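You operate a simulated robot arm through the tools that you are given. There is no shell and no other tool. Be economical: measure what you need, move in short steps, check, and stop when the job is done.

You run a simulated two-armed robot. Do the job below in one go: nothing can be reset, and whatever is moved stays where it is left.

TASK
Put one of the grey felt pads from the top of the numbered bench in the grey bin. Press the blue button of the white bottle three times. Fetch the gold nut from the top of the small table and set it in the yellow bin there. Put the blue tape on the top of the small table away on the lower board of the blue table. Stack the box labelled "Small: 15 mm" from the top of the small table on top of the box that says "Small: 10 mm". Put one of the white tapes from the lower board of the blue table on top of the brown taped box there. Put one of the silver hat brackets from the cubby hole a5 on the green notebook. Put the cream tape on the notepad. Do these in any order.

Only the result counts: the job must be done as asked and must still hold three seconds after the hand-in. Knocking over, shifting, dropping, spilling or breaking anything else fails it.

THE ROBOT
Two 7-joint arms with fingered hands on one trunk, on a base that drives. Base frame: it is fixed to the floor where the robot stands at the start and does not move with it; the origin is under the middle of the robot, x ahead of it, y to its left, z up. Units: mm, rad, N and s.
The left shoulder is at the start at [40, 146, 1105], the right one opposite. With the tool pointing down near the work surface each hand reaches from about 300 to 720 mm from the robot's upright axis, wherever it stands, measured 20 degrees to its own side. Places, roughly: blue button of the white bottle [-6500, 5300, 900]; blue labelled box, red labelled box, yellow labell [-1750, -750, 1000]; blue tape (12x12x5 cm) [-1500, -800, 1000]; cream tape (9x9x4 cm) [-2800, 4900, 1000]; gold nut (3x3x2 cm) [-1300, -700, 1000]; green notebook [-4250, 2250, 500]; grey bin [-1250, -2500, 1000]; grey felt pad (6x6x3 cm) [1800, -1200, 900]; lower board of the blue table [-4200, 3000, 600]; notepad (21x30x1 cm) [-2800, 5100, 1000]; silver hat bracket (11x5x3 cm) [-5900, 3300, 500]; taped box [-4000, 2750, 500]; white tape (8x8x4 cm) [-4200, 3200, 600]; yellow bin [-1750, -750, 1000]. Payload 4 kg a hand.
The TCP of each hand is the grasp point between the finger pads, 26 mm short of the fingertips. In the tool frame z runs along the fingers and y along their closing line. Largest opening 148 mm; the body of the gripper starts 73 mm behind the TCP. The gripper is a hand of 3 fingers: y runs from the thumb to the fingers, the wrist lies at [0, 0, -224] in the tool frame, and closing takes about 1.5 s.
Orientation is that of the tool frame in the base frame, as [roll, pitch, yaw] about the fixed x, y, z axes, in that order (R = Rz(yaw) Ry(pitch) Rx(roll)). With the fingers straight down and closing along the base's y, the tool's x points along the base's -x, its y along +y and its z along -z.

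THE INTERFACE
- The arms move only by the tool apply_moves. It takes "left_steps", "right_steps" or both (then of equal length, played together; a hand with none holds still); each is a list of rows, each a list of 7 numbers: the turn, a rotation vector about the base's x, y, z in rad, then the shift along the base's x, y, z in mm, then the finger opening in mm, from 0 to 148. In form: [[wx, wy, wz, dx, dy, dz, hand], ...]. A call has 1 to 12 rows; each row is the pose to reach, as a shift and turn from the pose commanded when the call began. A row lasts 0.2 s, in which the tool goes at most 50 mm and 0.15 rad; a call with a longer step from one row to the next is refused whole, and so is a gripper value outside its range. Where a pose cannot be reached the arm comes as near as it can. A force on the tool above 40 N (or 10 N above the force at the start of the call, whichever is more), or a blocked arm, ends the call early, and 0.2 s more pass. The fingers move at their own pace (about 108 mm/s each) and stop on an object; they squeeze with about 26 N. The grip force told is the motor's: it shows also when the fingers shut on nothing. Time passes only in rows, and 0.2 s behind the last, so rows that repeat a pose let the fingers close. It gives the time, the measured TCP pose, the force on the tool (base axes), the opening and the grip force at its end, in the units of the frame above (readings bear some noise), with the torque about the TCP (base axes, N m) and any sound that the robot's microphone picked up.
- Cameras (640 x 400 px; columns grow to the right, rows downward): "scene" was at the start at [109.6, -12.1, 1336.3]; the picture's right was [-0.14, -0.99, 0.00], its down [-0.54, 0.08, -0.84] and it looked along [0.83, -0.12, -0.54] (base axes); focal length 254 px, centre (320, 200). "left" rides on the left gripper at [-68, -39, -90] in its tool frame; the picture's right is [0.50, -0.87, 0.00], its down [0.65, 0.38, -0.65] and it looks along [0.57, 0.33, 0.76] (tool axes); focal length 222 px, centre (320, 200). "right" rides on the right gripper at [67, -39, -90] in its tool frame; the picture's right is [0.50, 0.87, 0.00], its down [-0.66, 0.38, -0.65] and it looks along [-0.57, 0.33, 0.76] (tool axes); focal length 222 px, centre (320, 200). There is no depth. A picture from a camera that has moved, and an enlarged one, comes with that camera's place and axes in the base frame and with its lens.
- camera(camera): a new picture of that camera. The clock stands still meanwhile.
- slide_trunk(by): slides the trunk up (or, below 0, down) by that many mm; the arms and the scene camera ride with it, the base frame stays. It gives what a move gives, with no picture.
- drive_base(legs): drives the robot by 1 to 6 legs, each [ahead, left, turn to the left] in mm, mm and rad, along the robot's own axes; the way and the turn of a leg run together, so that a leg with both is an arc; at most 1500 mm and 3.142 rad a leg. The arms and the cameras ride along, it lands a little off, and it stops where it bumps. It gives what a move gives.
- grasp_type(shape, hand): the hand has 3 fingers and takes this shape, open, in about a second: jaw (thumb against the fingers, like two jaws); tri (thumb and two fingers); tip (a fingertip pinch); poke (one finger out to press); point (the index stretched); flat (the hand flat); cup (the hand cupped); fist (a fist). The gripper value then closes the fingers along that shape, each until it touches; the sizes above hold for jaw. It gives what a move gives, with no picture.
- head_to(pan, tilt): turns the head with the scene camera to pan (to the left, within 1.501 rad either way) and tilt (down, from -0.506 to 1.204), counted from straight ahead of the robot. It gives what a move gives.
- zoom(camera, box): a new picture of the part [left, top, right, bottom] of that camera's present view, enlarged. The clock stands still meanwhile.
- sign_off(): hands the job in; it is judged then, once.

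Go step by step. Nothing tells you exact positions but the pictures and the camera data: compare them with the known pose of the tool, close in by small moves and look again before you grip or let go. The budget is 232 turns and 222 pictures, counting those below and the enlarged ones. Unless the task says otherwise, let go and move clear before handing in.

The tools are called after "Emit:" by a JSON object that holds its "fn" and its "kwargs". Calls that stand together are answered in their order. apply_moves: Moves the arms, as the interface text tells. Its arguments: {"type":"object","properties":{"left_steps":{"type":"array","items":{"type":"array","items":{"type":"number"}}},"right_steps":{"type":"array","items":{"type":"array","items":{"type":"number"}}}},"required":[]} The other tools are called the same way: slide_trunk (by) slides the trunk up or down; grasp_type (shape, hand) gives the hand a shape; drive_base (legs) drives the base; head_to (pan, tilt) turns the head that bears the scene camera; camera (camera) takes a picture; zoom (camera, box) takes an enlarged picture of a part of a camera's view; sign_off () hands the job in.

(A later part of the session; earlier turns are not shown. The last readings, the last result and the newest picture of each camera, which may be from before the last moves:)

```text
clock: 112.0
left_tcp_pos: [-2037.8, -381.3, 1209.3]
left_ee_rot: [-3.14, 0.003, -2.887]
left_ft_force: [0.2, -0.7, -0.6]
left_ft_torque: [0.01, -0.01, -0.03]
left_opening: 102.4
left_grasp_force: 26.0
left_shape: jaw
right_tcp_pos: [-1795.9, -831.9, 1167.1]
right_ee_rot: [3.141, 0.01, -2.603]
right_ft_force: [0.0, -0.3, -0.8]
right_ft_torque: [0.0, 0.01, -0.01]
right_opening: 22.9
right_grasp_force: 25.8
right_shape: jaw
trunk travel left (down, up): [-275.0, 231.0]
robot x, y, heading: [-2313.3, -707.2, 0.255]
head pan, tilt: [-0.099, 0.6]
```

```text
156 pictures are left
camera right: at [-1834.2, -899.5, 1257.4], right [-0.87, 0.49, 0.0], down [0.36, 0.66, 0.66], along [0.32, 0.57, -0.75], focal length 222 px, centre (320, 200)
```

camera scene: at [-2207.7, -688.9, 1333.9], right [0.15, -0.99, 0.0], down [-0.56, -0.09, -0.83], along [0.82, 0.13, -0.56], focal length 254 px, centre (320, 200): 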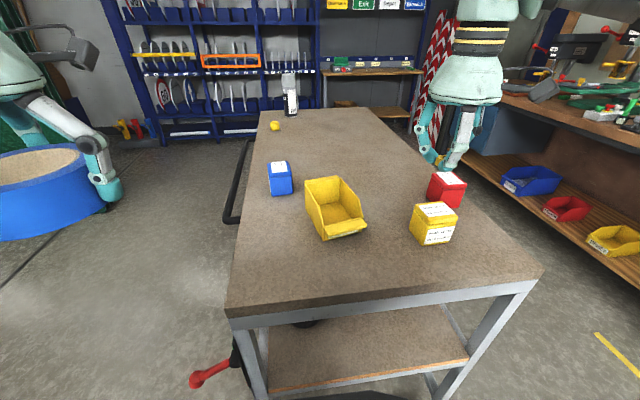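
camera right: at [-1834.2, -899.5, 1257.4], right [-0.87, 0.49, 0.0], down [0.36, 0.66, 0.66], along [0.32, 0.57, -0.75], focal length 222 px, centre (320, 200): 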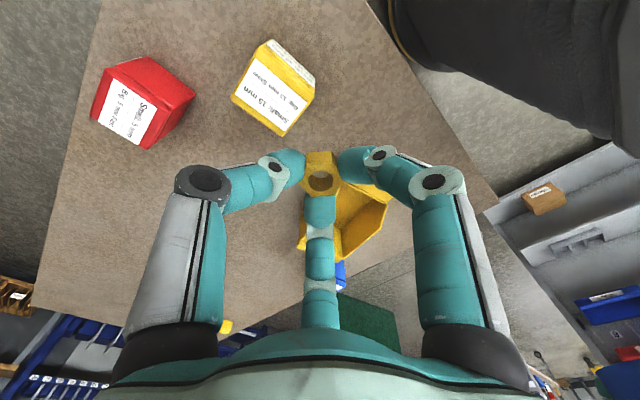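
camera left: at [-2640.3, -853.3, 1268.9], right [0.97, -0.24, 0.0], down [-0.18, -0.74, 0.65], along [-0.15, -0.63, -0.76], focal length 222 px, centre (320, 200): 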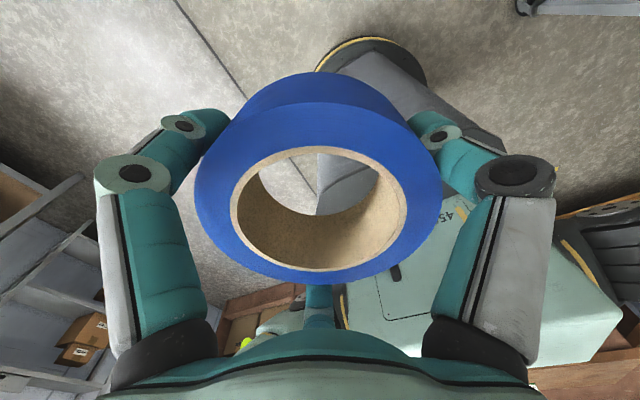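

Bin interior is around (-1728,-638). Moving the nut over it.

Emit:
{"fn": "apply_moves", "kwargs": {"right_steps": [[0, 0, 0, 14, 38, -5, 5], [0, 0, 0, 28, 76, -10, 5], [0, 0, 0, 42, 114, -20, 5], [0, 0, 0, 56, 152, -35, 5], [0, 0, 0, 68, 190, -50, 5], [0, 0, 0, 68, 190, -50, 5]]}}

Emit:
{"fn": "camera", "kwargs": {"camera": "right"}}

Emit:
{"fn": "zoom", "kwargs": {"camera": "scene", "box": [260, 130, 420, 260]}}

```text
clock: 113.4
left_tcp_pos: [-2036.6, -384.0, 1208.3]
left_ee_rot: [3.142, 0.002, -2.889]
left_ft_force: [0.2, 0.0, -0.9]
left_ft_torque: [0.02, -0.02, -0.02]
left_opening: 102.3
left_grasp_force: 25.8
left_shape: jaw
right_tcp_pos: [-1729.1, -641.7, 1118.4]
right_ee_rot: [3.139, 0.008, -2.606]
right_ft_force: [-0.6, 0.7, -0.5]
right_ft_torque: [-0.03, -0.03, 0.02]
right_opening: 22.7
right_grasp_force: 25.8
right_shape: jaw
trunk travel left (down, up): [-275.0, 231.0]
robot x, y, heading: [-2313.4, -707.4, 0.255]
head pan, tilt: [-0.099, 0.6]
```

```text
155 pictures are left
camera right: at [-1767.3, -709.5, 1208.0], right [-0.87, 0.49, 0.0], down [0.36, 0.66, 0.66], along [0.32, 0.58, -0.75], focal length 222 px, centre (320, 200)
```

right: 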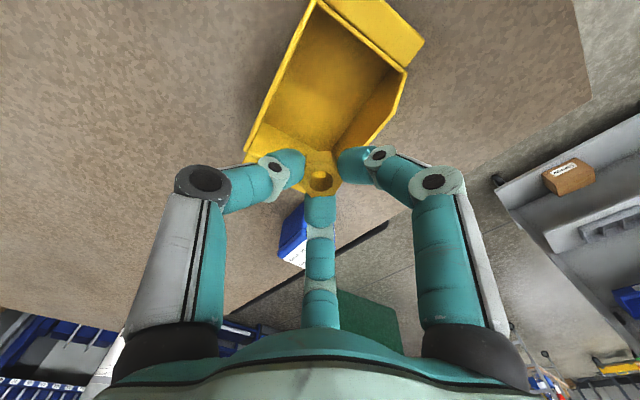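

```text
3.08 times, centred on (340, 195) of scene
camera zoom: at [-2207.2, -689.9, 1333.8], right [0.15, -0.99, 0.0], down [-0.56, -0.09, -0.83], along [0.82, 0.13, -0.56], focal length 782 px, centre (258, 215)
```

zoom: 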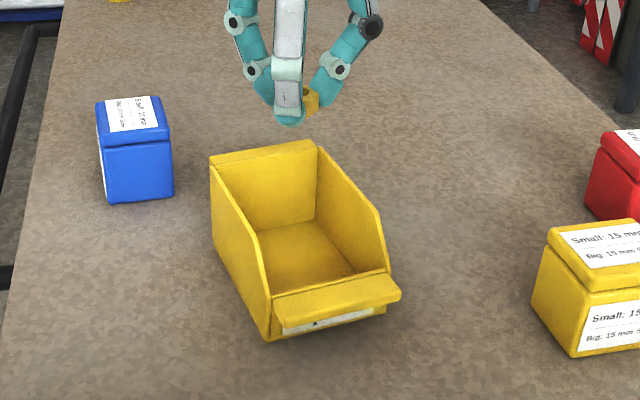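

Lowering the nut into the middle of the bin and opening slightly.

Emit:
{"fn": "apply_moves", "kwargs": {"right_steps": [[0, 0, 0, -4, -10, -35, 5], [0, 0, 0, -4, -10, -70, 5], [0, 0, 0, -4, -10, -96, 5], [0, 0, 0, -4, -10, -96, 5]]}}

Emit:
{"fn": "zoom", "kwargs": {"camera": "scene", "box": [260, 130, 420, 260]}}

Emit:
{"fn": "camera", "kwargs": {"camera": "right"}}

```text
clock: 114.4
left_tcp_pos: [-2036.8, -382.7, 1207.8]
left_ee_rot: [-3.14, 0.001, -2.889]
left_ft_force: [-0.6, -0.2, -1.0]
left_ft_torque: [-0.03, 0.03, 0.02]
left_opening: 102.0
left_grasp_force: 25.9
left_shape: jaw
right_tcp_pos: [-1731.7, -650.5, 1020.6]
right_ee_rot: [3.141, 0.01, -2.606]
right_ft_force: [-0.4, -0.4, -0.4]
right_ft_torque: [-0.02, -0.02, 0.02]
right_opening: 22.6
right_grasp_force: 25.7
right_shape: jaw
trunk travel left (down, up): [-275.0, 231.0]
robot x, y, heading: [-2314.8, -707.6, 0.25]
head pan, tilt: [-0.099, 0.6]
```

```text
3.08 times, centred on (340, 195) of scene
camera zoom: at [-2207.0, -688.9, 1333.8], right [0.15, -0.99, 0.0], down [-0.56, -0.09, -0.82], along [0.82, 0.13, -0.57], focal length 782 px, centre (258, 215)
```

zoom: 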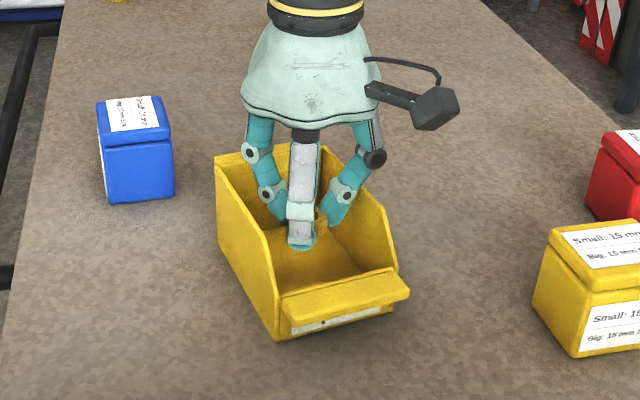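

```text
152 pictures are left
camera right: at [-1770.7, -719.8, 1111.3], right [-0.87, 0.49, 0.0], down [0.36, 0.66, 0.66], along [0.32, 0.57, -0.75], focal length 222 px, centre (320, 200)
```

right: 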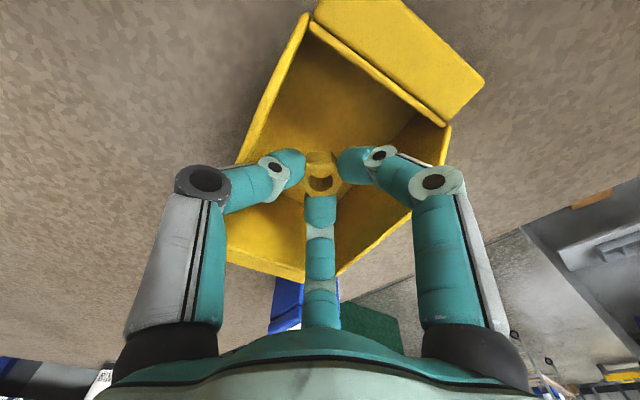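

The nut is inside the bin, but a finger is brushing its right wall. I'll shift 8 mm left, release with a small opening, and rise.

Emit:
{"fn": "apply_moves", "kwargs": {"right_steps": [[0, 0, 0, -3, 8, 8, 5], [0, 0, 0, -3, 8, 8, 36], [0, 0, 0, -3, 8, 8, 36], [0, 0, 0, -3, 8, 30, 36], [0, 0, 0, -3, 8, 70, 36], [0, 0, 0, -3, 8, 110, 36], [0, 0, 0, -10, -20, 140, 60]]}}

Emit:
{"fn": "zoom", "kwargs": {"camera": "scene", "box": [260, 130, 420, 260]}}

Emit:
{"fn": "camera", "kwargs": {"camera": "right"}}

```text
clock: 116.0
left_tcp_pos: [-2036.7, -384.8, 1210.0]
left_ee_rot: [-3.141, 0.004, -2.889]
left_ft_force: [0.9, 0.6, -0.6]
left_ft_torque: [0.04, -0.01, 0.0]
left_opening: 102.1
left_grasp_force: 25.9
left_shape: jaw
right_tcp_pos: [-1741.9, -673.3, 1161.2]
right_ee_rot: [3.14, 0.007, -2.604]
right_ft_force: [-0.5, -0.1, 0.5]
right_ft_torque: [0.03, -0.02, 0.02]
right_opening: 59.7
right_grasp_force: 0.1
right_shape: jaw
trunk travel left (down, up): [-275.0, 231.0]
robot x, y, heading: [-2313.9, -703.7, 0.252]
head pan, tilt: [-0.099, 0.6]
```

```text
3.08 times, centred on (340, 195) of scene
camera zoom: at [-2207.9, -691.0, 1333.9], right [0.15, -0.99, 0.0], down [-0.56, -0.08, -0.83], along [0.82, 0.13, -0.56], focal length 782 px, centre (258, 215)
```

zoom: 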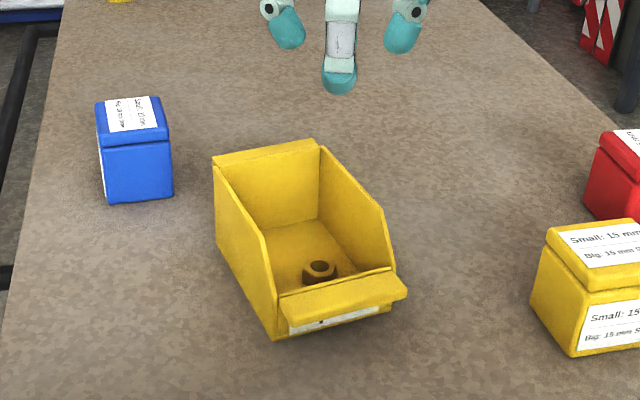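

```text
150 pictures are left
camera right: at [-1781.0, -741.4, 1251.1], right [-0.87, 0.49, 0.0], down [0.37, 0.66, 0.66], along [0.32, 0.58, -0.75], focal length 222 px, centre (320, 200)
```

right: 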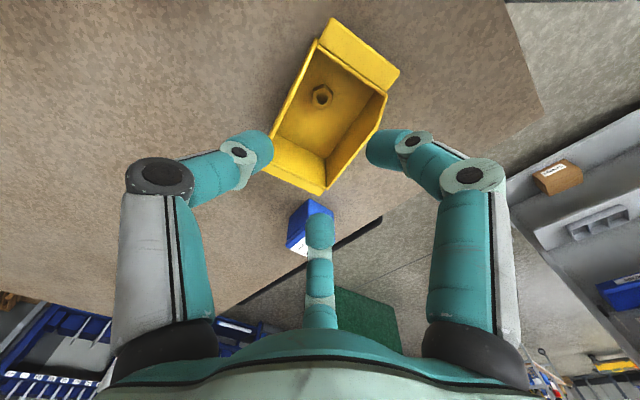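

The nut is in the bin. Now the right hand goes above the yellow 15 mm box at about (-1757,-863).

Emit:
{"fn": "apply_moves", "kwargs": {"right_steps": [[0, 0, 0, -3, -38, 0, 120], [0, 0, 0, -6, -76, 0, 120], [0, 0, 0, -9, -114, -5, 120], [0, 0, 0, -12, -152, -20, 120], [0, 0, 0, -15, -190, -35, 120], [0, 0, 0, -15, -190, -35, 120]]}}

Emit:
{"fn": "camera", "kwargs": {"camera": "right"}}

Emit:
{"fn": "zoom", "kwargs": {"camera": "scene", "box": [360, 130, 520, 260]}}

```text
clock: 117.4
left_tcp_pos: [-2035.3, -380.4, 1208.9]
left_ee_rot: [-3.141, 0.002, -2.887]
left_ft_force: [0.8, -0.5, -1.8]
left_ft_torque: [-0.02, 0.0, 0.02]
left_opening: 102.3
left_grasp_force: 25.5
left_shape: jaw
right_tcp_pos: [-1755.3, -859.8, 1127.9]
right_ee_rot: [3.14, 0.007, -2.605]
right_ft_force: [-0.2, 0.2, -1.8]
right_ft_torque: [0.0, 0.03, -0.01]
right_opening: 119.8
right_grasp_force: 0.1
right_shape: jaw
trunk travel left (down, up): [-275.0, 231.0]
robot x, y, heading: [-2314.3, -710.4, 0.254]
head pan, tilt: [-0.099, 0.6]
```

```text
149 pictures are left
camera right: at [-1793.8, -927.9, 1217.1], right [-0.87, 0.49, 0.0], down [0.36, 0.66, 0.66], along [0.32, 0.57, -0.75], focal length 222 px, centre (320, 200)
```

right: 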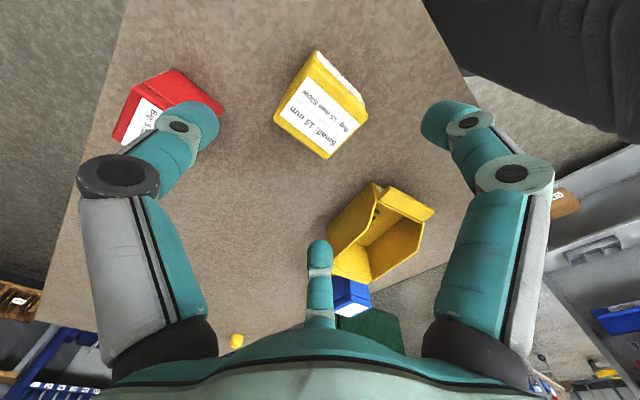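

```text
3.08 times, centred on (440, 195) of scene
camera zoom: at [-2206.9, -687.5, 1333.8], right [0.15, -0.99, 0.0], down [-0.56, -0.09, -0.82], along [0.82, 0.13, -0.57], focal length 782 px, centre (-49, 215)
```

zoom: 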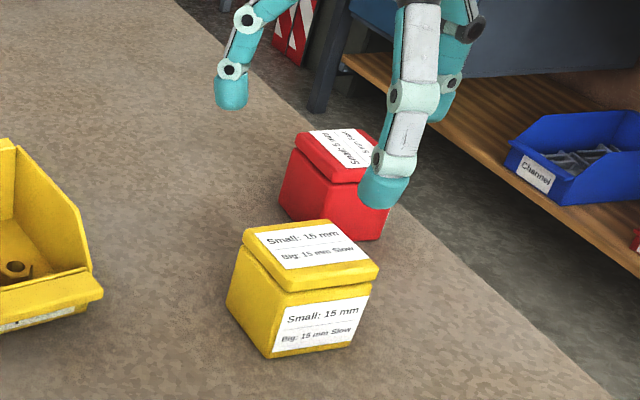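

The box is square to the table, so I'll turn the hand to match, shift slightly, then descend part way and check.

Emit:
{"fn": "apply_moves", "kwargs": {"right_steps": [[0, 0, -0.085, -2, -2, 0, 130], [0, 0, -0.17, -4, -4, -10, 130], [0, 0, -0.254, -6, -6, -30, 130], [0, 0, -0.254, -6, -6, -60, 130], [0, 0, -0.254, -6, -6, -75, 130], [0, 0, -0.254, -6, -6, -75, 130]]}}

Emit:
{"fn": "camera", "kwargs": {"camera": "right"}}

Emit:
{"fn": "zoom", "kwargs": {"camera": "scene", "box": [360, 130, 520, 260]}}

```text
clock: 118.8
left_tcp_pos: [-2036.8, -381.8, 1208.1]
left_ee_rot: [-3.138, 0.002, -2.889]
left_ft_force: [-0.5, -0.4, -0.4]
left_ft_torque: [-0.01, -0.01, 0.0]
left_opening: 102.1
left_grasp_force: 26.1
left_shape: jaw
right_tcp_pos: [-1762.6, -867.1, 1052.1]
right_ee_rot: [-3.14, 0.008, -2.858]
right_ft_force: [-0.8, 0.0, -0.4]
right_ft_torque: [-0.02, 0.0, 0.04]
right_opening: 129.8
right_grasp_force: 0.0
right_shape: jaw
trunk travel left (down, up): [-275.0, 231.0]
robot x, y, heading: [-2314.2, -707.7, 0.251]
head pan, tilt: [-0.099, 0.6]
```

```text
147 pictures are left
camera right: at [-1817.3, -923.8, 1142.2], right [-0.72, 0.69, 0.0], down [0.52, 0.54, 0.66], along [0.46, 0.47, -0.75], focal length 222 px, centre (320, 200)
```

right: 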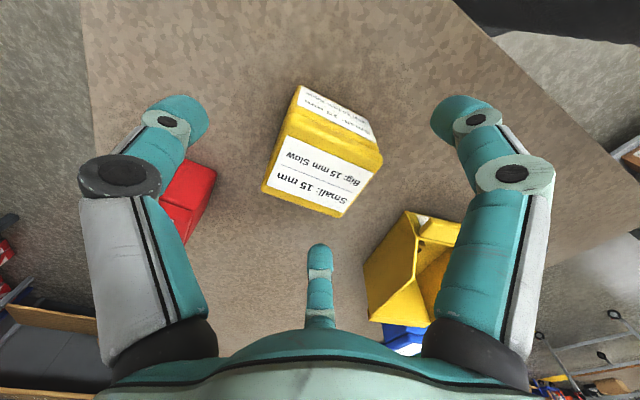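

```text
3.08 times, centred on (440, 195) of scene
camera zoom: at [-2207.1, -688.7, 1333.8], right [0.15, -0.99, 0.0], down [-0.56, -0.09, -0.82], along [0.82, 0.13, -0.57], focal length 782 px, centre (-49, 215)
```

zoom: 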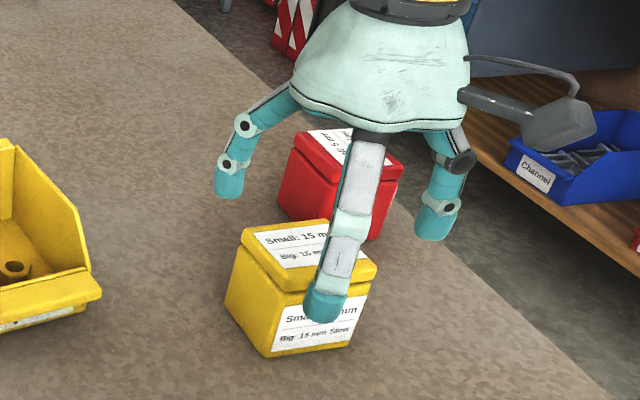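

Well aligned. Descending around the box and closing.

Emit:
{"fn": "apply_moves", "kwargs": {"right_steps": [[0, 0, 0, -5, 3, -30, 130], [0, 0, 0, -5, 3, -62, 130], [0, 0, 0, -5, 3, -62, 100], [0, 0, 0, -5, 3, -62, 70], [0, 0, 0, -5, 3, -62, 50], [0, 0, 0, -5, 3, -62, 50], [0, 0, 0, -5, 3, -62, 50]]}}

Emit:
{"fn": "camera", "kwargs": {"camera": "right"}}

Emit:
{"fn": "zoom", "kwargs": {"camera": "scene", "box": [360, 130, 520, 260]}}

```text
clock: 120.4
left_tcp_pos: [-2036.1, -382.2, 1208.2]
left_ee_rot: [-3.139, 0.001, -2.89]
left_ft_force: [-0.3, -0.1, -2.5]
left_ft_torque: [-0.02, 0.02, -0.02]
left_opening: 102.3
left_grasp_force: 26.0
left_shape: jaw
right_tcp_pos: [-1767.3, -863.3, 988.9]
right_ee_rot: [-3.141, 0.008, -2.86]
right_ft_force: [0.2, -1.1, 0.1]
right_ft_torque: [-0.02, 0.02, -0.05]
right_opening: 64.6
right_grasp_force: 26.0
right_shape: jaw
trunk travel left (down, up): [-275.0, 231.0]
robot x, y, heading: [-2314.4, -708.7, 0.25]
head pan, tilt: [-0.099, 0.6]
```

```text
145 pictures are left
camera right: at [-1821.9, -920.5, 1079.2], right [-0.72, 0.69, 0.0], down [0.52, 0.54, 0.66], along [0.46, 0.47, -0.75], focal length 222 px, centre (320, 200)
```

right: 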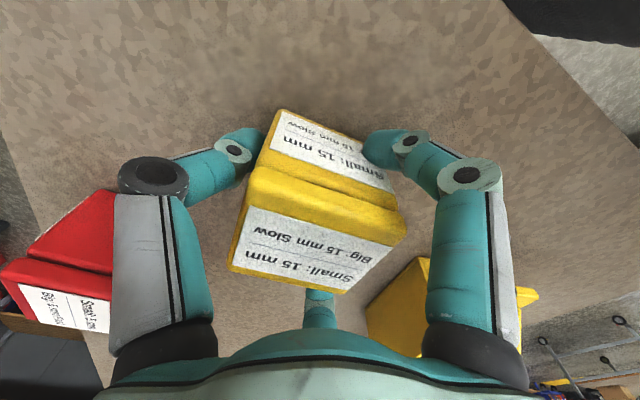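

```text
3.08 times, centred on (440, 195) of scene
camera zoom: at [-2206.7, -688.9, 1333.7], right [0.15, -0.99, 0.0], down [-0.56, -0.09, -0.82], along [0.82, 0.13, -0.57], focal length 782 px, centre (-49, 215)
```

zoom: 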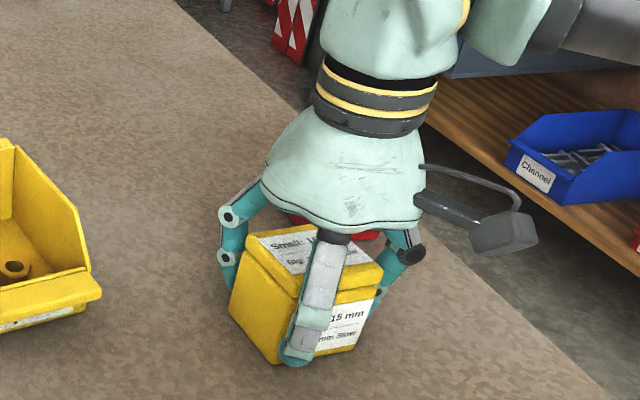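

The yellow box is gripped. I'll lift and retract it (in small rows), then drive round to the table's back side, where the blue box is close to the edge.

Emit:
{"fn": "apply_moves", "kwargs": {"right_steps": [[0, 0, 0, 0, 0, 30, 40], [0, 0, 0, 0, 0, 70, 40], [0, 0, 0, 0, 0, 110, 40], [0, 0, 0, 0, 0, 150, 40], [0, 0, 0, -10, 0, 190, 40], [0, 0, 0, -40, -5, 215, 40], [0, 0, 0, -80, -10, 215, 40], [0, 0, 0, -110, -15, 215, 40]]}}

Emit:
{"fn": "camera", "kwargs": {"camera": "right"}}

```text
clock: 122.2
left_tcp_pos: [-2038.3, -383.2, 1208.4]
left_ee_rot: [-3.14, 0.004, -2.889]
left_ft_force: [-0.3, -0.2, -1.5]
left_ft_torque: [0.0, 0.0, -0.01]
left_opening: 102.1
left_grasp_force: 25.9
left_shape: jaw
right_tcp_pos: [-1878.0, -880.2, 1204.6]
right_ee_rot: [-3.141, 0.007, -2.859]
right_ft_force: [0.0, -1.0, -2.0]
right_ft_torque: [0.02, 0.05, 0.03]
right_opening: 64.0
right_grasp_force: 25.7
right_shape: jaw
trunk travel left (down, up): [-275.0, 231.0]
robot x, y, heading: [-2317.6, -708.0, 0.249]
head pan, tilt: [-0.099, 0.6]
```

```text
143 pictures are left
camera right: at [-1932.9, -936.6, 1294.4], right [-0.72, 0.69, 0.0], down [0.52, 0.54, 0.66], along [0.46, 0.47, -0.75], focal length 222 px, centre (320, 200)
```

right: 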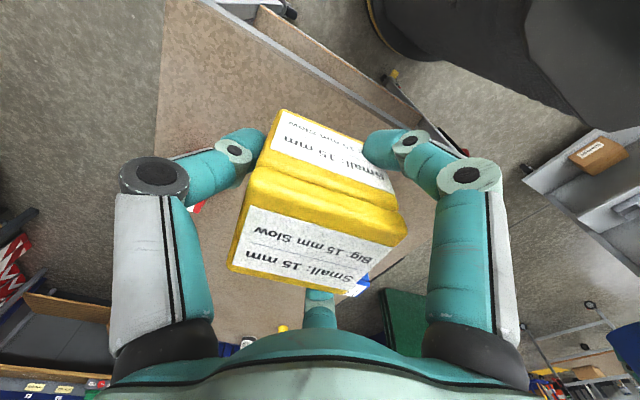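

Held securely. Driving round.

Emit:
{"fn": "drive_base", "kwargs": {"legs": [[-350, 0, 0], [0, 600, 0], [0, 0, -1.54]]}}

Emit:
{"fn": "head_to", "kwargs": {"pan": 0.9, "tilt": 0.5}}

Emit:
{"fn": "camera", "kwargs": {"camera": "scene"}}

```text
clock: 131.2
left_tcp_pos: [-2469.1, -488.4, 1207.8]
left_ee_rot: [-3.141, 0.002, 1.815]
left_ft_force: [-0.6, -0.5, -1.2]
left_ft_torque: [-0.01, -0.01, -0.01]
left_opening: 102.2
left_grasp_force: 26.2
left_shape: jaw
right_tcp_pos: [-2968.8, -644.3, 1204.0]
right_ee_rot: [3.141, 0.01, 1.844]
right_ft_force: [-0.2, 0.0, -3.0]
right_ft_torque: [0.04, 0.02, 0.01]
right_opening: 63.4
right_grasp_force: 26.2
right_shape: jaw
trunk travel left (down, up): [-275.0, 231.0]
robot x, y, heading: [-2792.3, -208.1, -1.328]
head pan, tilt: [-0.099, 0.6]
```

```text
clock: 132.5
left_tcp_pos: [-2470.8, -490.0, 1208.0]
left_ee_rot: [-3.14, 0.002, 1.815]
left_ft_force: [1.4, 0.1, -0.6]
left_ft_torque: [-0.02, 0.0, 0.01]
left_opening: 102.5
left_grasp_force: 26.3
left_shape: jaw
right_tcp_pos: [-2967.7, -644.9, 1203.4]
right_ee_rot: [3.141, 0.009, 1.844]
right_ft_force: [0.4, -0.2, -2.4]
right_ft_torque: [-0.02, 0.0, 0.02]
right_opening: 63.5
right_grasp_force: 26.0
right_shape: jaw
trunk travel left (down, up): [-275.0, 231.0]
robot x, y, heading: [-2792.0, -206.2, -1.328]
head pan, tilt: [0.901, 0.499]
```

```text
142 pictures are left
camera scene: at [-2704.4, -264.9, 1342.9], right [-0.41, -0.91, 0.0], down [-0.44, 0.2, -0.88], along [0.8, -0.36, -0.48], focal length 254 px, centre (320, 200)
```

scene: 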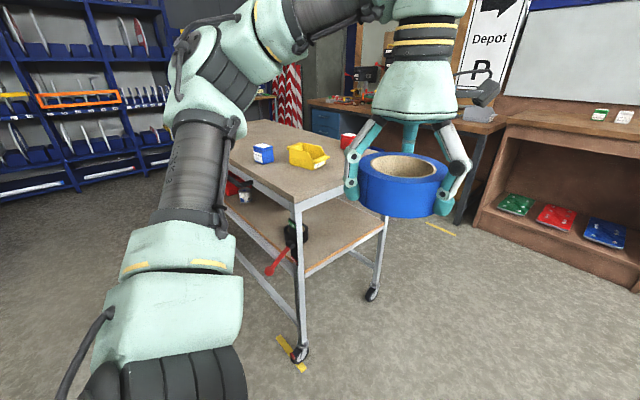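

Clear path along the back. Moving left to stand opposite the blue box.

Emit:
{"fn": "drive_base", "kwargs": {"legs": [[0, 0, 0.04], [0, 1240, 0]]}}

Emit:
{"fn": "head_to", "kwargs": {"pan": -0.2, "tilt": 0.6}}

Emit:
{"fn": "camera", "kwargs": {"camera": "scene"}}

Emit:
{"fn": "camera", "kwargs": {"camera": "right"}}

```text
clock: 139.2
left_tcp_pos: [-1255.6, -135.0, 1208.8]
left_ee_rot: [-3.141, 0.002, 1.844]
left_ft_force: [-0.5, -0.5, -1.4]
left_ft_torque: [0.0, 0.02, 0.03]
left_opening: 102.2
left_grasp_force: 25.0
left_shape: jaw
right_tcp_pos: [-1750.4, -304.1, 1204.0]
right_ee_rot: [-3.141, 0.007, 1.873]
right_ft_force: [-0.2, 0.1, -2.1]
right_ft_torque: [0.02, 0.01, 0.0]
right_opening: 63.4
right_grasp_force: 25.5
right_shape: jaw
trunk travel left (down, up): [-275.0, 231.0]
robot x, y, heading: [-1587.6, 138.2, -1.302]
head pan, tilt: [0.901, 0.499]
```

```text
clock: 140.5
left_tcp_pos: [-1255.5, -136.8, 1208.0]
left_ee_rot: [-3.139, 0.0, 1.843]
left_ft_force: [0.1, 0.4, -1.3]
left_ft_torque: [0.01, 0.01, 0.02]
left_opening: 102.1
left_grasp_force: 25.8
left_shape: jaw
right_tcp_pos: [-1748.8, -303.9, 1204.7]
right_ee_rot: [3.14, 0.008, 1.872]
right_ft_force: [0.3, 0.6, -2.8]
right_ft_torque: [0.05, 0.0, 0.0]
right_opening: 63.6
right_grasp_force: 25.9
right_shape: jaw
trunk travel left (down, up): [-275.0, 231.0]
robot x, y, heading: [-1584.2, 137.0, -1.298]
head pan, tilt: [-0.201, 0.6]
```

```text
141 pictures are left
camera scene: at [-1572.9, 29.7, 1333.8], right [-1.0, -0.07, 0.0], down [-0.04, 0.56, -0.82], along [0.06, -0.82, -0.57], focal length 254 px, centre (320, 200)
```

scene: 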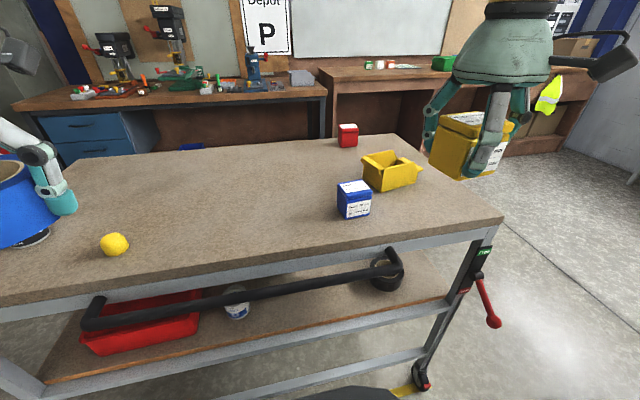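

```text
140 pictures are left
camera right: at [-1806.6, -250.3, 1294.2], right [0.68, 0.74, 0.0], down [0.55, -0.51, 0.66], along [0.48, -0.45, -0.75], focal length 222 px, centre (320, 200)
```

right: 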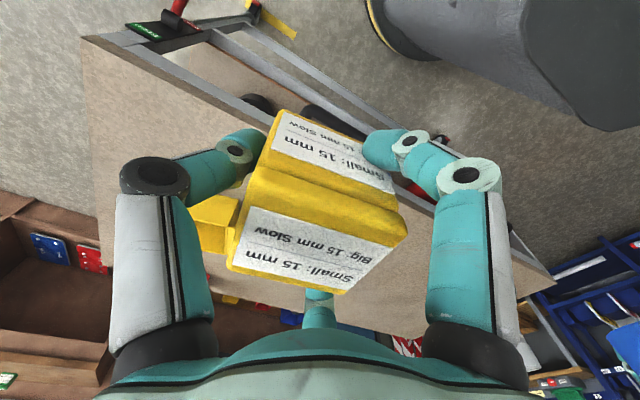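

I'm opposite the blue box. Zooming to fix its position and top height.

Emit:
{"fn": "zoom", "kwargs": {"camera": "scene", "box": [313, 150, 393, 230]}}

Emit:
{"fn": "apply_moves", "kwargs": {"right_steps": [[0, 0, 0, 20, -20, 0, 40], [0, 0, 0, 40, -40, 0, 40], [0, 0, 0, 60, -60, 0, 40], [0, 0, 0, 80, -80, 0, 40], [0, 0, 0, 100, -100, 0, 40], [0, 0, 0, 100, -100, 0, 40]]}}

Emit:
{"fn": "camera", "kwargs": {"camera": "right"}}

Emit:
{"fn": "camera", "kwargs": {"camera": "scene"}}

```text
5.00 times, centred on (353, 190) of scene
camera zoom: at [-1572.9, 29.7, 1333.8], right [-1.0, -0.07, 0.0], down [-0.04, 0.56, -0.82], along [0.06, -0.82, -0.57], focal length 1270 px, centre (155, 250)
```

zoom: 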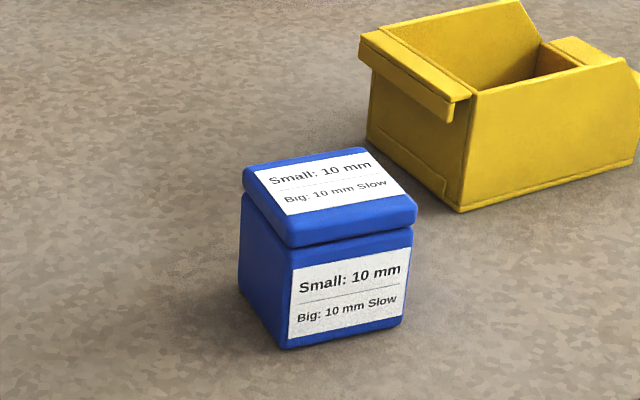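

```text
clock: 141.9
left_tcp_pos: [-1255.1, -134.9, 1208.4]
left_ee_rot: [3.141, 0.001, 1.843]
left_ft_force: [-0.1, 0.0, -0.6]
left_ft_torque: [0.0, -0.01, -0.02]
left_opening: 102.1
left_grasp_force: 25.8
left_shape: jaw
right_tcp_pos: [-1647.6, -405.7, 1206.7]
right_ee_rot: [3.14, 0.01, 1.873]
right_ft_force: [-0.3, -0.9, -2.3]
right_ft_torque: [0.03, -0.01, 0.0]
right_opening: 63.1
right_grasp_force: 25.8
right_shape: jaw
trunk travel left (down, up): [-275.0, 231.0]
robot x, y, heading: [-1584.7, 133.6, -1.302]
head pan, tilt: [-0.201, 0.6]
```

```text
138 pictures are left
camera right: at [-1706.0, -352.1, 1295.7], right [0.68, 0.74, 0.0], down [0.55, -0.51, 0.66], along [0.48, -0.45, -0.75], focal length 222 px, centre (320, 200)
```

right: 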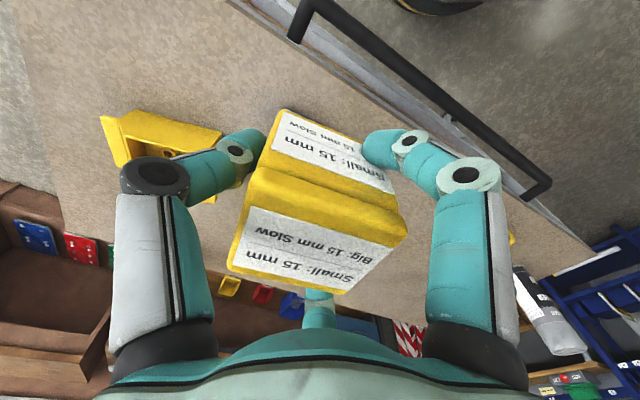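

```text
137 pictures are left
camera scene: at [-1573.7, 30.0, 1333.8], right [-1.0, -0.07, 0.0], down [-0.04, 0.56, -0.82], along [0.06, -0.82, -0.57], focal length 254 px, centre (320, 200)
```

scene: 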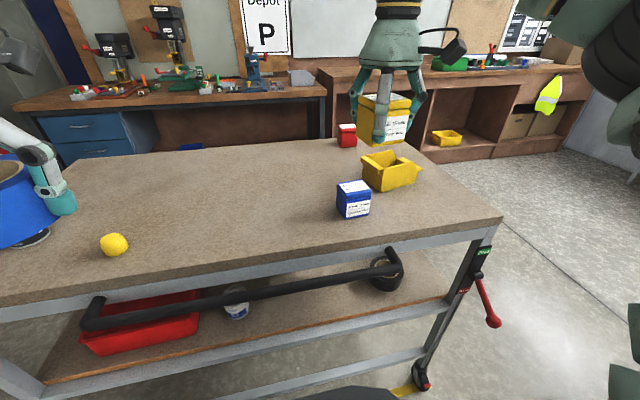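

Blue box centre estimated at (-1619,-499), top about z=1012. Bringing the yellow box above it with a small gap to verify.

Emit:
{"fn": "apply_moves", "kwargs": {"right_steps": [[0, 0, 0, 12, -41, 0, 40], [0, 0, 0, 23, -82, 0, 40], [0, 0, 0, 23, -82, -40, 40], [0, 0, 0, 23, -82, -80, 40], [0, 0, 0, 23, -82, -110, 40], [0, 0, 0, 23, -82, -118, 40], [0, 0, 0, 23, -82, -118, 40]]}}

Emit:
{"fn": "zoom", "kwargs": {"camera": "scene", "box": [300, 130, 410, 230]}}

Emit:
{"fn": "camera", "kwargs": {"camera": "right"}}

```text
clock: 143.5
left_tcp_pos: [-1253.6, -135.0, 1208.1]
left_ee_rot: [-3.139, 0.001, 1.844]
left_ft_force: [0.1, 0.2, -0.8]
left_ft_torque: [0.05, -0.03, 0.01]
left_opening: 102.2
left_grasp_force: 26.0
left_shape: jaw
right_tcp_pos: [-1624.1, -487.1, 1086.7]
right_ee_rot: [3.141, 0.008, 1.872]
right_ft_force: [0.9, 0.0, -3.1]
right_ft_torque: [0.01, -0.01, 0.01]
right_opening: 63.4
right_grasp_force: 25.9
right_shape: jaw
trunk travel left (down, up): [-275.0, 231.0]
robot x, y, heading: [-1585.6, 137.6, -1.295]
head pan, tilt: [-0.201, 0.6]
```

```text
4.00 times, centred on (355, 180) of scene
camera zoom: at [-1572.5, 29.5, 1333.7], right [-1.0, -0.07, 0.0], down [-0.04, 0.56, -0.82], along [0.06, -0.82, -0.57], focal length 1016 px, centre (180, 280)
```

zoom: 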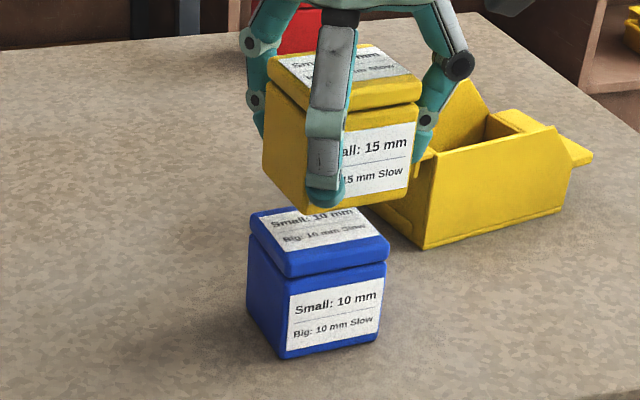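

```text
135 pictures are left
camera right: at [-1682.4, -432.9, 1176.3], right [0.68, 0.74, 0.0], down [0.55, -0.51, 0.66], along [0.48, -0.45, -0.75], focal length 222 px, centre (320, 200)
```

right: 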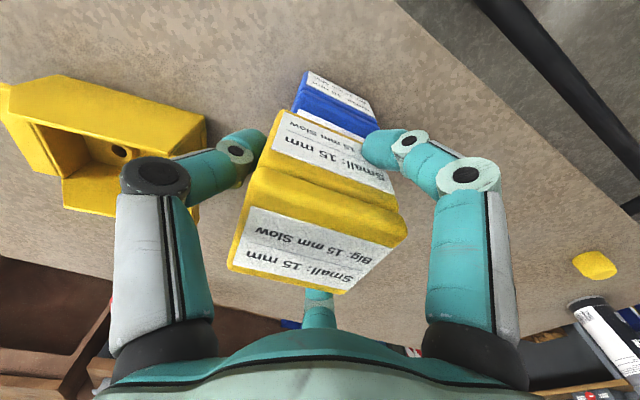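

Yellow is about 13 mm too far from me. I'll correct, then lower in small steps and read the force.

Emit:
{"fn": "apply_moves", "kwargs": {"right_steps": [[0, 0, 0, 2, 13, 0, 40], [0, 0, 0, 2, 13, -12, 40], [0, 0, 0, 2, 13, -20, 40], [0, 0, 0, 2, 13, -23, 40], [0, 0, 0, 2, 13, -23, 40]]}}

Emit:
{"fn": "zoom", "kwargs": {"camera": "scene", "box": [300, 130, 410, 230]}}

```text
clock: 144.7
left_tcp_pos: [-1254.7, -135.8, 1208.7]
left_ee_rot: [-3.141, 0.001, 1.843]
left_ft_force: [-0.6, -0.3, -1.8]
left_ft_torque: [0.01, -0.03, 0.0]
left_opening: 102.0
left_grasp_force: 25.6
left_shape: jaw
right_tcp_pos: [-1624.2, -472.6, 1062.8]
right_ee_rot: [-3.141, 0.006, 1.872]
right_ft_force: [0.9, -0.5, -1.8]
right_ft_torque: [0.01, -0.01, -0.01]
right_opening: 63.3
right_grasp_force: 25.8
right_shape: jaw
trunk travel left (down, up): [-275.0, 231.0]
robot x, y, heading: [-1585.7, 138.4, -1.297]
head pan, tilt: [-0.201, 0.6]
```

```text
4.00 times, centred on (355, 180) of scene
camera zoom: at [-1572.7, 29.4, 1333.7], right [-1.0, -0.07, 0.0], down [-0.04, 0.56, -0.82], along [0.06, -0.82, -0.57], focal length 1016 px, centre (180, 280)
```

zoom: 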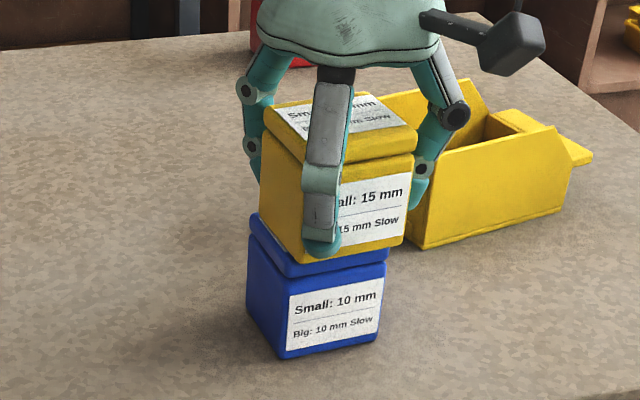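

Slight offset remains: shift 8 mm left, 5 mm toward me, then lower to contact.

Emit:
{"fn": "apply_moves", "kwargs": {"right_steps": [[0, 0, 0, 8, 5, 0, 40], [0, 0, 0, 8, 5, -4, 40], [0, 0, 0, 8, 5, -7, 40], [0, 0, 0, 8, 5, -9, 40]]}}

Emit:
{"fn": "zoom", "kwargs": {"camera": "scene", "box": [300, 130, 410, 230]}}

```text
clock: 145.7
left_tcp_pos: [-1254.7, -131.9, 1209.6]
left_ee_rot: [-3.14, 0.002, 1.844]
left_ft_force: [0.1, 0.6, -0.5]
left_ft_torque: [-0.01, 0.01, -0.02]
left_opening: 102.0
left_grasp_force: 25.6
left_shape: jaw
right_tcp_pos: [-1616.2, -466.8, 1059.1]
right_ee_rot: [3.141, 0.019, 1.873]
right_ft_force: [-1.3, -5.1, 27.5]
right_ft_torque: [-0.27, 0.09, 0.08]
right_opening: 63.6
right_grasp_force: 26.1
right_shape: jaw
trunk travel left (down, up): [-275.0, 231.0]
robot x, y, heading: [-1585.3, 137.7, -1.298]
head pan, tilt: [-0.201, 0.6]
```

```text
4.00 times, centred on (355, 180) of scene
camera zoom: at [-1572.9, 32.6, 1334.3], right [-1.0, -0.07, 0.0], down [-0.04, 0.56, -0.83], along [0.06, -0.82, -0.56], focal length 1016 px, centre (180, 280)
```

zoom: 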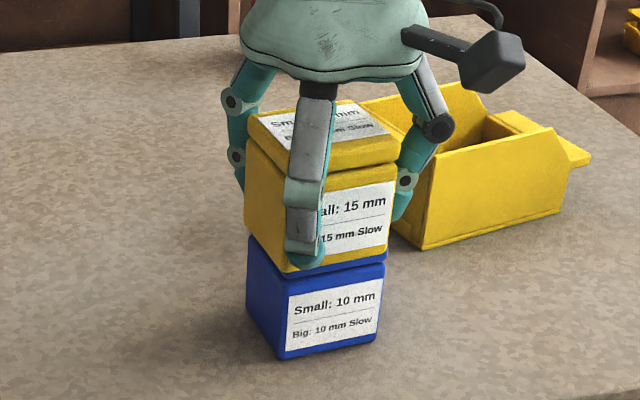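

In contact (27 N) and well aligned. Relaxing slightly, opening and lifting clear.

Emit:
{"fn": "apply_moves", "kwargs": {"right_steps": [[0, 0, 0, 0, 0, 2, 40], [0, 0, 0, 0, 0, 2, 80], [0, 0, 0, 0, 0, 2, 115], [0, 0, 0, 0, 0, 2, 125], [0, 0, 0, 0, 0, 30, 125], [0, 0, 0, 0, 0, 70, 125], [0, 0, 0, 0, 0, 115, 125], [0, 0, 0, 0, 0, 160, 125]]}}

Emit:
{"fn": "zoom", "kwargs": {"camera": "scene", "box": [280, 110, 430, 230]}}

```text
clock: 147.5
left_tcp_pos: [-1251.6, -133.9, 1208.6]
left_ee_rot: [-3.137, 0.001, 1.843]
left_ft_force: [0.5, -0.3, -0.3]
left_ft_torque: [0.02, 0.05, 0.0]
left_opening: 102.2
left_grasp_force: 26.2
left_shape: jaw
right_tcp_pos: [-1615.0, -467.9, 1217.3]
right_ee_rot: [3.141, 0.008, 1.872]
right_ft_force: [-0.1, 0.1, 0.3]
right_ft_torque: [0.01, -0.02, -0.02]
right_opening: 125.1
right_grasp_force: 0.0
right_shape: jaw
trunk travel left (down, up): [-275.0, 231.0]
robot x, y, heading: [-1586.8, 134.2, -1.293]
head pan, tilt: [-0.201, 0.6]
```

```text
3.33 times, centred on (355, 170) of scene
camera zoom: at [-1571.3, 30.8, 1333.8], right [-1.0, -0.07, 0.0], down [-0.04, 0.56, -0.83], along [0.06, -0.82, -0.56], focal length 847 px, centre (203, 300)
```

zoom: 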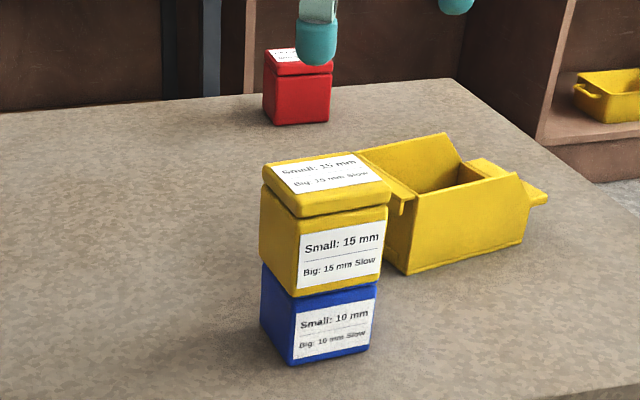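

The stack stands. Next I'll back off and look toward the blue table.

Emit:
{"fn": "apply_moves", "kwargs": {"right_steps": [[0, 0, 0, -10, 40, 0, 125], [0, 0, 0, -25, 80, 0, 125], [0, 0, 0, -40, 120, 0, 125], [0, 0, 0, -55, 165, 0, 125], [0, 0, 0, -60, 200, 0, 125]]}}

Emit:
{"fn": "drive_base", "kwargs": {"legs": [[-300, 0, 0], [0, 250, 0], [0, 0, -2.4]]}}

Emit:
{"fn": "head_to", "kwargs": {"pan": 0.3, "tilt": 0.35}}

Emit:
{"fn": "camera", "kwargs": {"camera": "scene"}}

Emit:
{"fn": "head_to", "kwargs": {"pan": -0.7, "tilt": 0.35}}

Emit:
{"fn": "camera", "kwargs": {"camera": "scene"}}

```text
clock: 148.7
left_tcp_pos: [-1254.4, -133.9, 1209.0]
left_ee_rot: [-3.138, 0.003, 1.843]
left_ft_force: [0.2, 0.3, -1.3]
left_ft_torque: [0.01, 0.03, 0.0]
left_opening: 102.0
left_grasp_force: 26.0
left_shape: jaw
right_tcp_pos: [-1673.1, -267.3, 1215.7]
right_ee_rot: [-3.141, 0.008, 1.871]
right_ft_force: [0.6, -0.9, 0.5]
right_ft_torque: [-0.03, -0.01, 0.03]
right_opening: 124.7
right_grasp_force: 0.0
right_shape: jaw
trunk travel left (down, up): [-275.0, 231.0]
robot x, y, heading: [-1587.5, 134.5, -1.301]
head pan, tilt: [-0.201, 0.6]
```

```text
clock: 157.9
left_tcp_pos: [-1851.9, 469.6, 1208.1]
left_ee_rot: [-3.139, 0.002, -0.546]
left_ft_force: [-0.6, 0.1, -1.2]
left_ft_torque: [-0.01, 0.02, -0.01]
left_opening: 102.1
left_grasp_force: 26.3
left_shape: jaw
right_tcp_pos: [-1637.3, 852.5, 1215.2]
right_ee_rot: [-3.141, 0.009, -0.517]
right_ft_force: [-1.0, 0.5, 0.5]
right_ft_torque: [-0.01, 0.02, -0.01]
right_opening: 125.0
right_grasp_force: 0.0
right_shape: jaw
trunk travel left (down, up): [-275.0, 231.0]
robot x, y, heading: [-1423.8, 498.7, 2.593]
head pan, tilt: [-0.201, 0.6]
```

```text
clock: 158.8
left_tcp_pos: [-1850.5, 469.3, 1208.4]
left_ee_rot: [-3.141, 0.001, -0.546]
left_ft_force: [-0.3, 0.5, -0.9]
left_ft_torque: [0.02, -0.01, -0.01]
left_opening: 102.2
left_grasp_force: 25.5
left_shape: jaw
right_tcp_pos: [-1637.8, 852.9, 1215.7]
right_ee_rot: [3.141, 0.009, -0.516]
right_ft_force: [0.3, -0.7, 0.5]
right_ft_torque: [0.0, 0.0, -0.01]
right_opening: 125.0
right_grasp_force: 0.1
right_shape: jaw
trunk travel left (down, up): [-275.0, 231.0]
robot x, y, heading: [-1423.5, 498.3, 2.595]
head pan, tilt: [0.3, 0.351]
```

```text
131 pictures are left
camera scene: at [-1531.3, 529.9, 1356.5], right [0.25, 0.97, 0.0], down [0.33, -0.08, -0.94], along [-0.91, 0.23, -0.34], focal length 254 px, centre (320, 200)
```

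scene: 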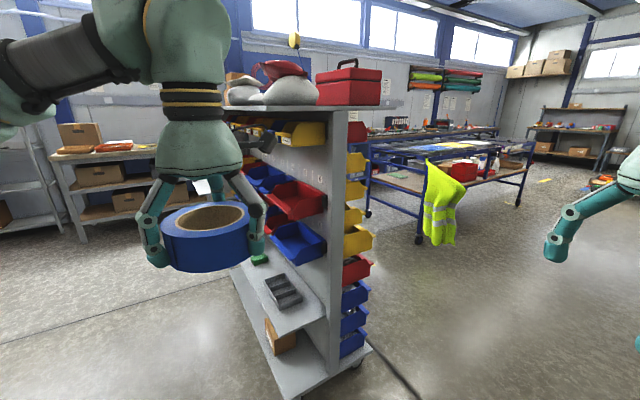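

```text
clock: 160.1
left_tcp_pos: [-1851.0, 468.3, 1208.0]
left_ee_rot: [-3.14, 0.002, -0.546]
left_ft_force: [0.2, 0.3, -1.1]
left_ft_torque: [0.02, -0.02, -0.03]
left_opening: 101.9
left_grasp_force: 25.6
left_shape: jaw
right_tcp_pos: [-1638.3, 853.9, 1215.3]
right_ee_rot: [-3.141, 0.01, -0.517]
right_ft_force: [-0.7, 0.3, 0.2]
right_ft_torque: [0.01, 0.0, -0.03]
right_opening: 124.8
right_grasp_force: 0.2
right_shape: jaw
trunk travel left (down, up): [-275.0, 231.0]
robot x, y, heading: [-1425.5, 494.5, 2.599]
head pan, tilt: [-0.7, 0.351]
```

```text
130 pictures are left
camera scene: at [-1470.8, 595.3, 1356.6], right [0.95, 0.32, 0.0], down [0.11, -0.33, -0.94], along [-0.3, 0.89, -0.34], focal length 254 px, centre (320, 200)
```

scene: 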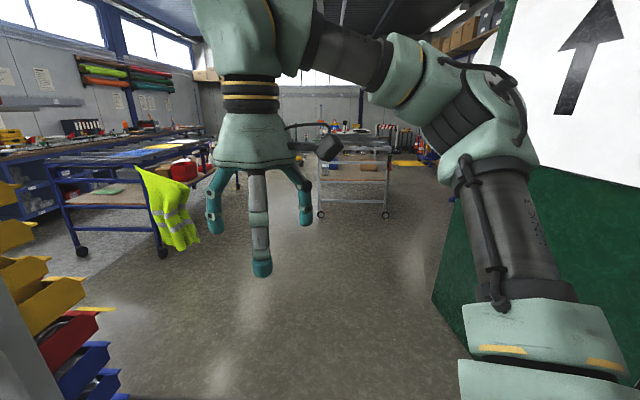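

The blue table (with the hi-vis vest) is beyond the rack; its long side seems to face me at about x=-3600. Driving around the rack end.

Emit:
{"fn": "drive_base", "kwargs": {"legs": [[926, -616, 0], [1250, -145, 0]]}}

Emit:
{"fn": "head_to", "kwargs": {"pan": 0.3, "tilt": 0.45}}

Emit:
{"fn": "camera", "kwargs": {"camera": "scene"}}

Emit:
{"fn": "camera", "kwargs": {"camera": "right"}}

```text
clock: 171.8
left_tcp_pos: [-3324.6, 2243.8, 1207.9]
left_ee_rot: [-3.14, 0.002, -0.534]
left_ft_force: [-0.3, 0.6, -0.8]
left_ft_torque: [0.0, 0.0, 0.01]
left_opening: 102.3
left_grasp_force: 26.3
left_shape: jaw
right_tcp_pos: [-3115.6, 2630.1, 1216.0]
right_ee_rot: [3.14, 0.011, -0.504]
right_ft_force: [0.5, 0.0, 0.9]
right_ft_torque: [0.01, -0.01, 0.0]
right_opening: 124.8
right_grasp_force: 0.1
right_shape: jaw
trunk travel left (down, up): [-275.0, 231.0]
robot x, y, heading: [-2898.3, 2276.1, 2.605]
head pan, tilt: [-0.7, 0.351]
```

```text
clock: 173.0
left_tcp_pos: [-3324.3, 2242.8, 1208.3]
left_ee_rot: [-3.14, 0.001, -0.535]
left_ft_force: [-0.2, -0.3, -1.4]
left_ft_torque: [-0.01, 0.0, 0.0]
left_opening: 102.2
left_grasp_force: 26.1
left_shape: jaw
right_tcp_pos: [-3115.5, 2629.2, 1214.5]
right_ee_rot: [3.141, 0.008, -0.505]
right_ft_force: [-0.3, 0.7, 0.3]
right_ft_torque: [0.01, 0.01, 0.02]
right_opening: 125.0
right_grasp_force: 0.2
right_shape: jaw
trunk travel left (down, up): [-275.0, 231.0]
robot x, y, heading: [-2891.9, 2279.1, 2.607]
head pan, tilt: [0.3, 0.45]
```

```text
129 pictures are left
camera scene: at [-3003.7, 2307.4, 1347.3], right [0.23, 0.97, 0.0], down [0.42, -0.1, -0.9], along [-0.88, 0.21, -0.44], focal length 254 px, centre (320, 200)
```

scene: 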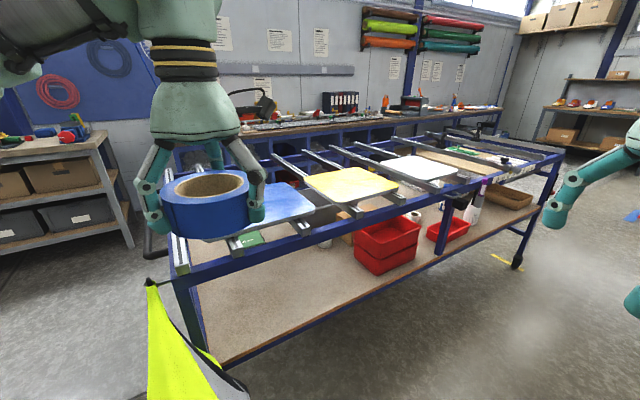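

```text
128 pictures are left
camera right: at [-3036.4, 2630.9, 1305.0], right [0.02, -1.0, 0.0], down [-0.75, -0.02, 0.66], along [-0.66, -0.01, -0.75], focal length 222 px, centre (320, 200)
```

right: 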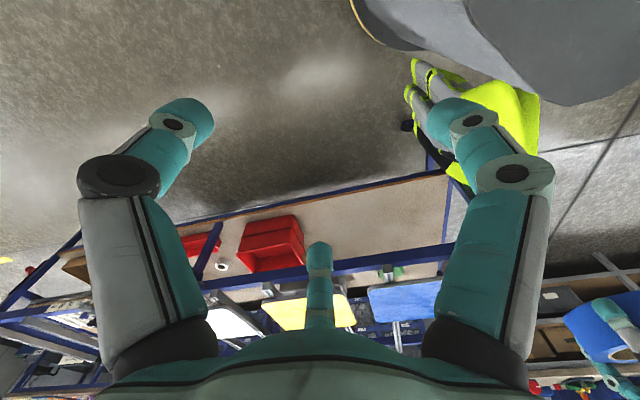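

The blue table's top holds panels on rods; the lower board has bins and other items. I'll zoom in to find tape, taped box and notebook.

Emit:
{"fn": "zoom", "kwargs": {"camera": "scene", "box": [230, 170, 390, 290]}}

Emit:
{"fn": "zoom", "kwargs": {"camera": "scene", "box": [380, 140, 560, 270]}}

```text
3.33 times, centred on (310, 230) of scene
camera zoom: at [-3003.7, 2307.4, 1347.3], right [0.23, 0.97, 0.0], down [0.42, -0.1, -0.9], along [-0.88, 0.21, -0.44], focal length 847 px, centre (353, 100)
```

zoom: 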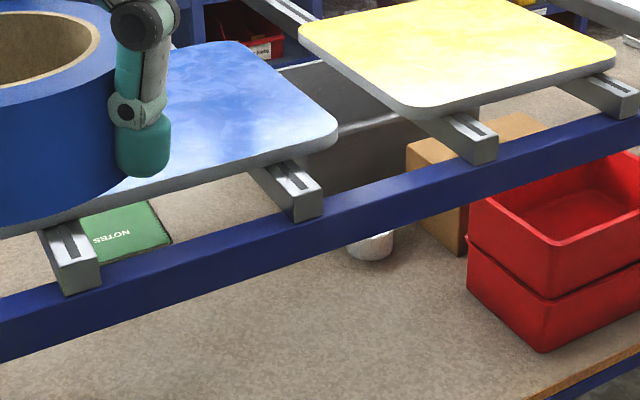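

```text
3.08 times, centred on (470, 205) of scene
camera zoom: at [-3003.7, 2307.4, 1347.3], right [0.23, 0.97, 0.0], down [0.42, -0.1, -0.9], along [-0.88, 0.21, -0.44], focal length 782 px, centre (-142, 185)
```

zoom: 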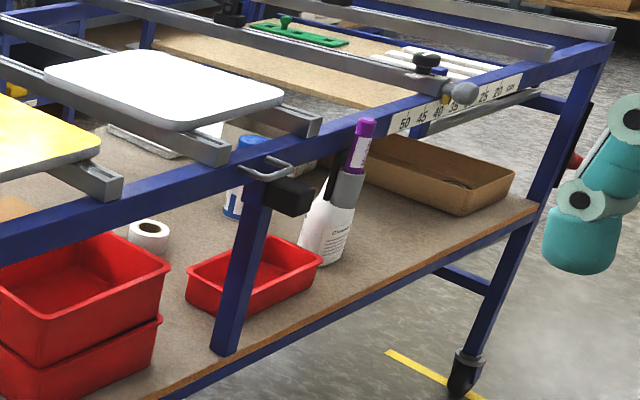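

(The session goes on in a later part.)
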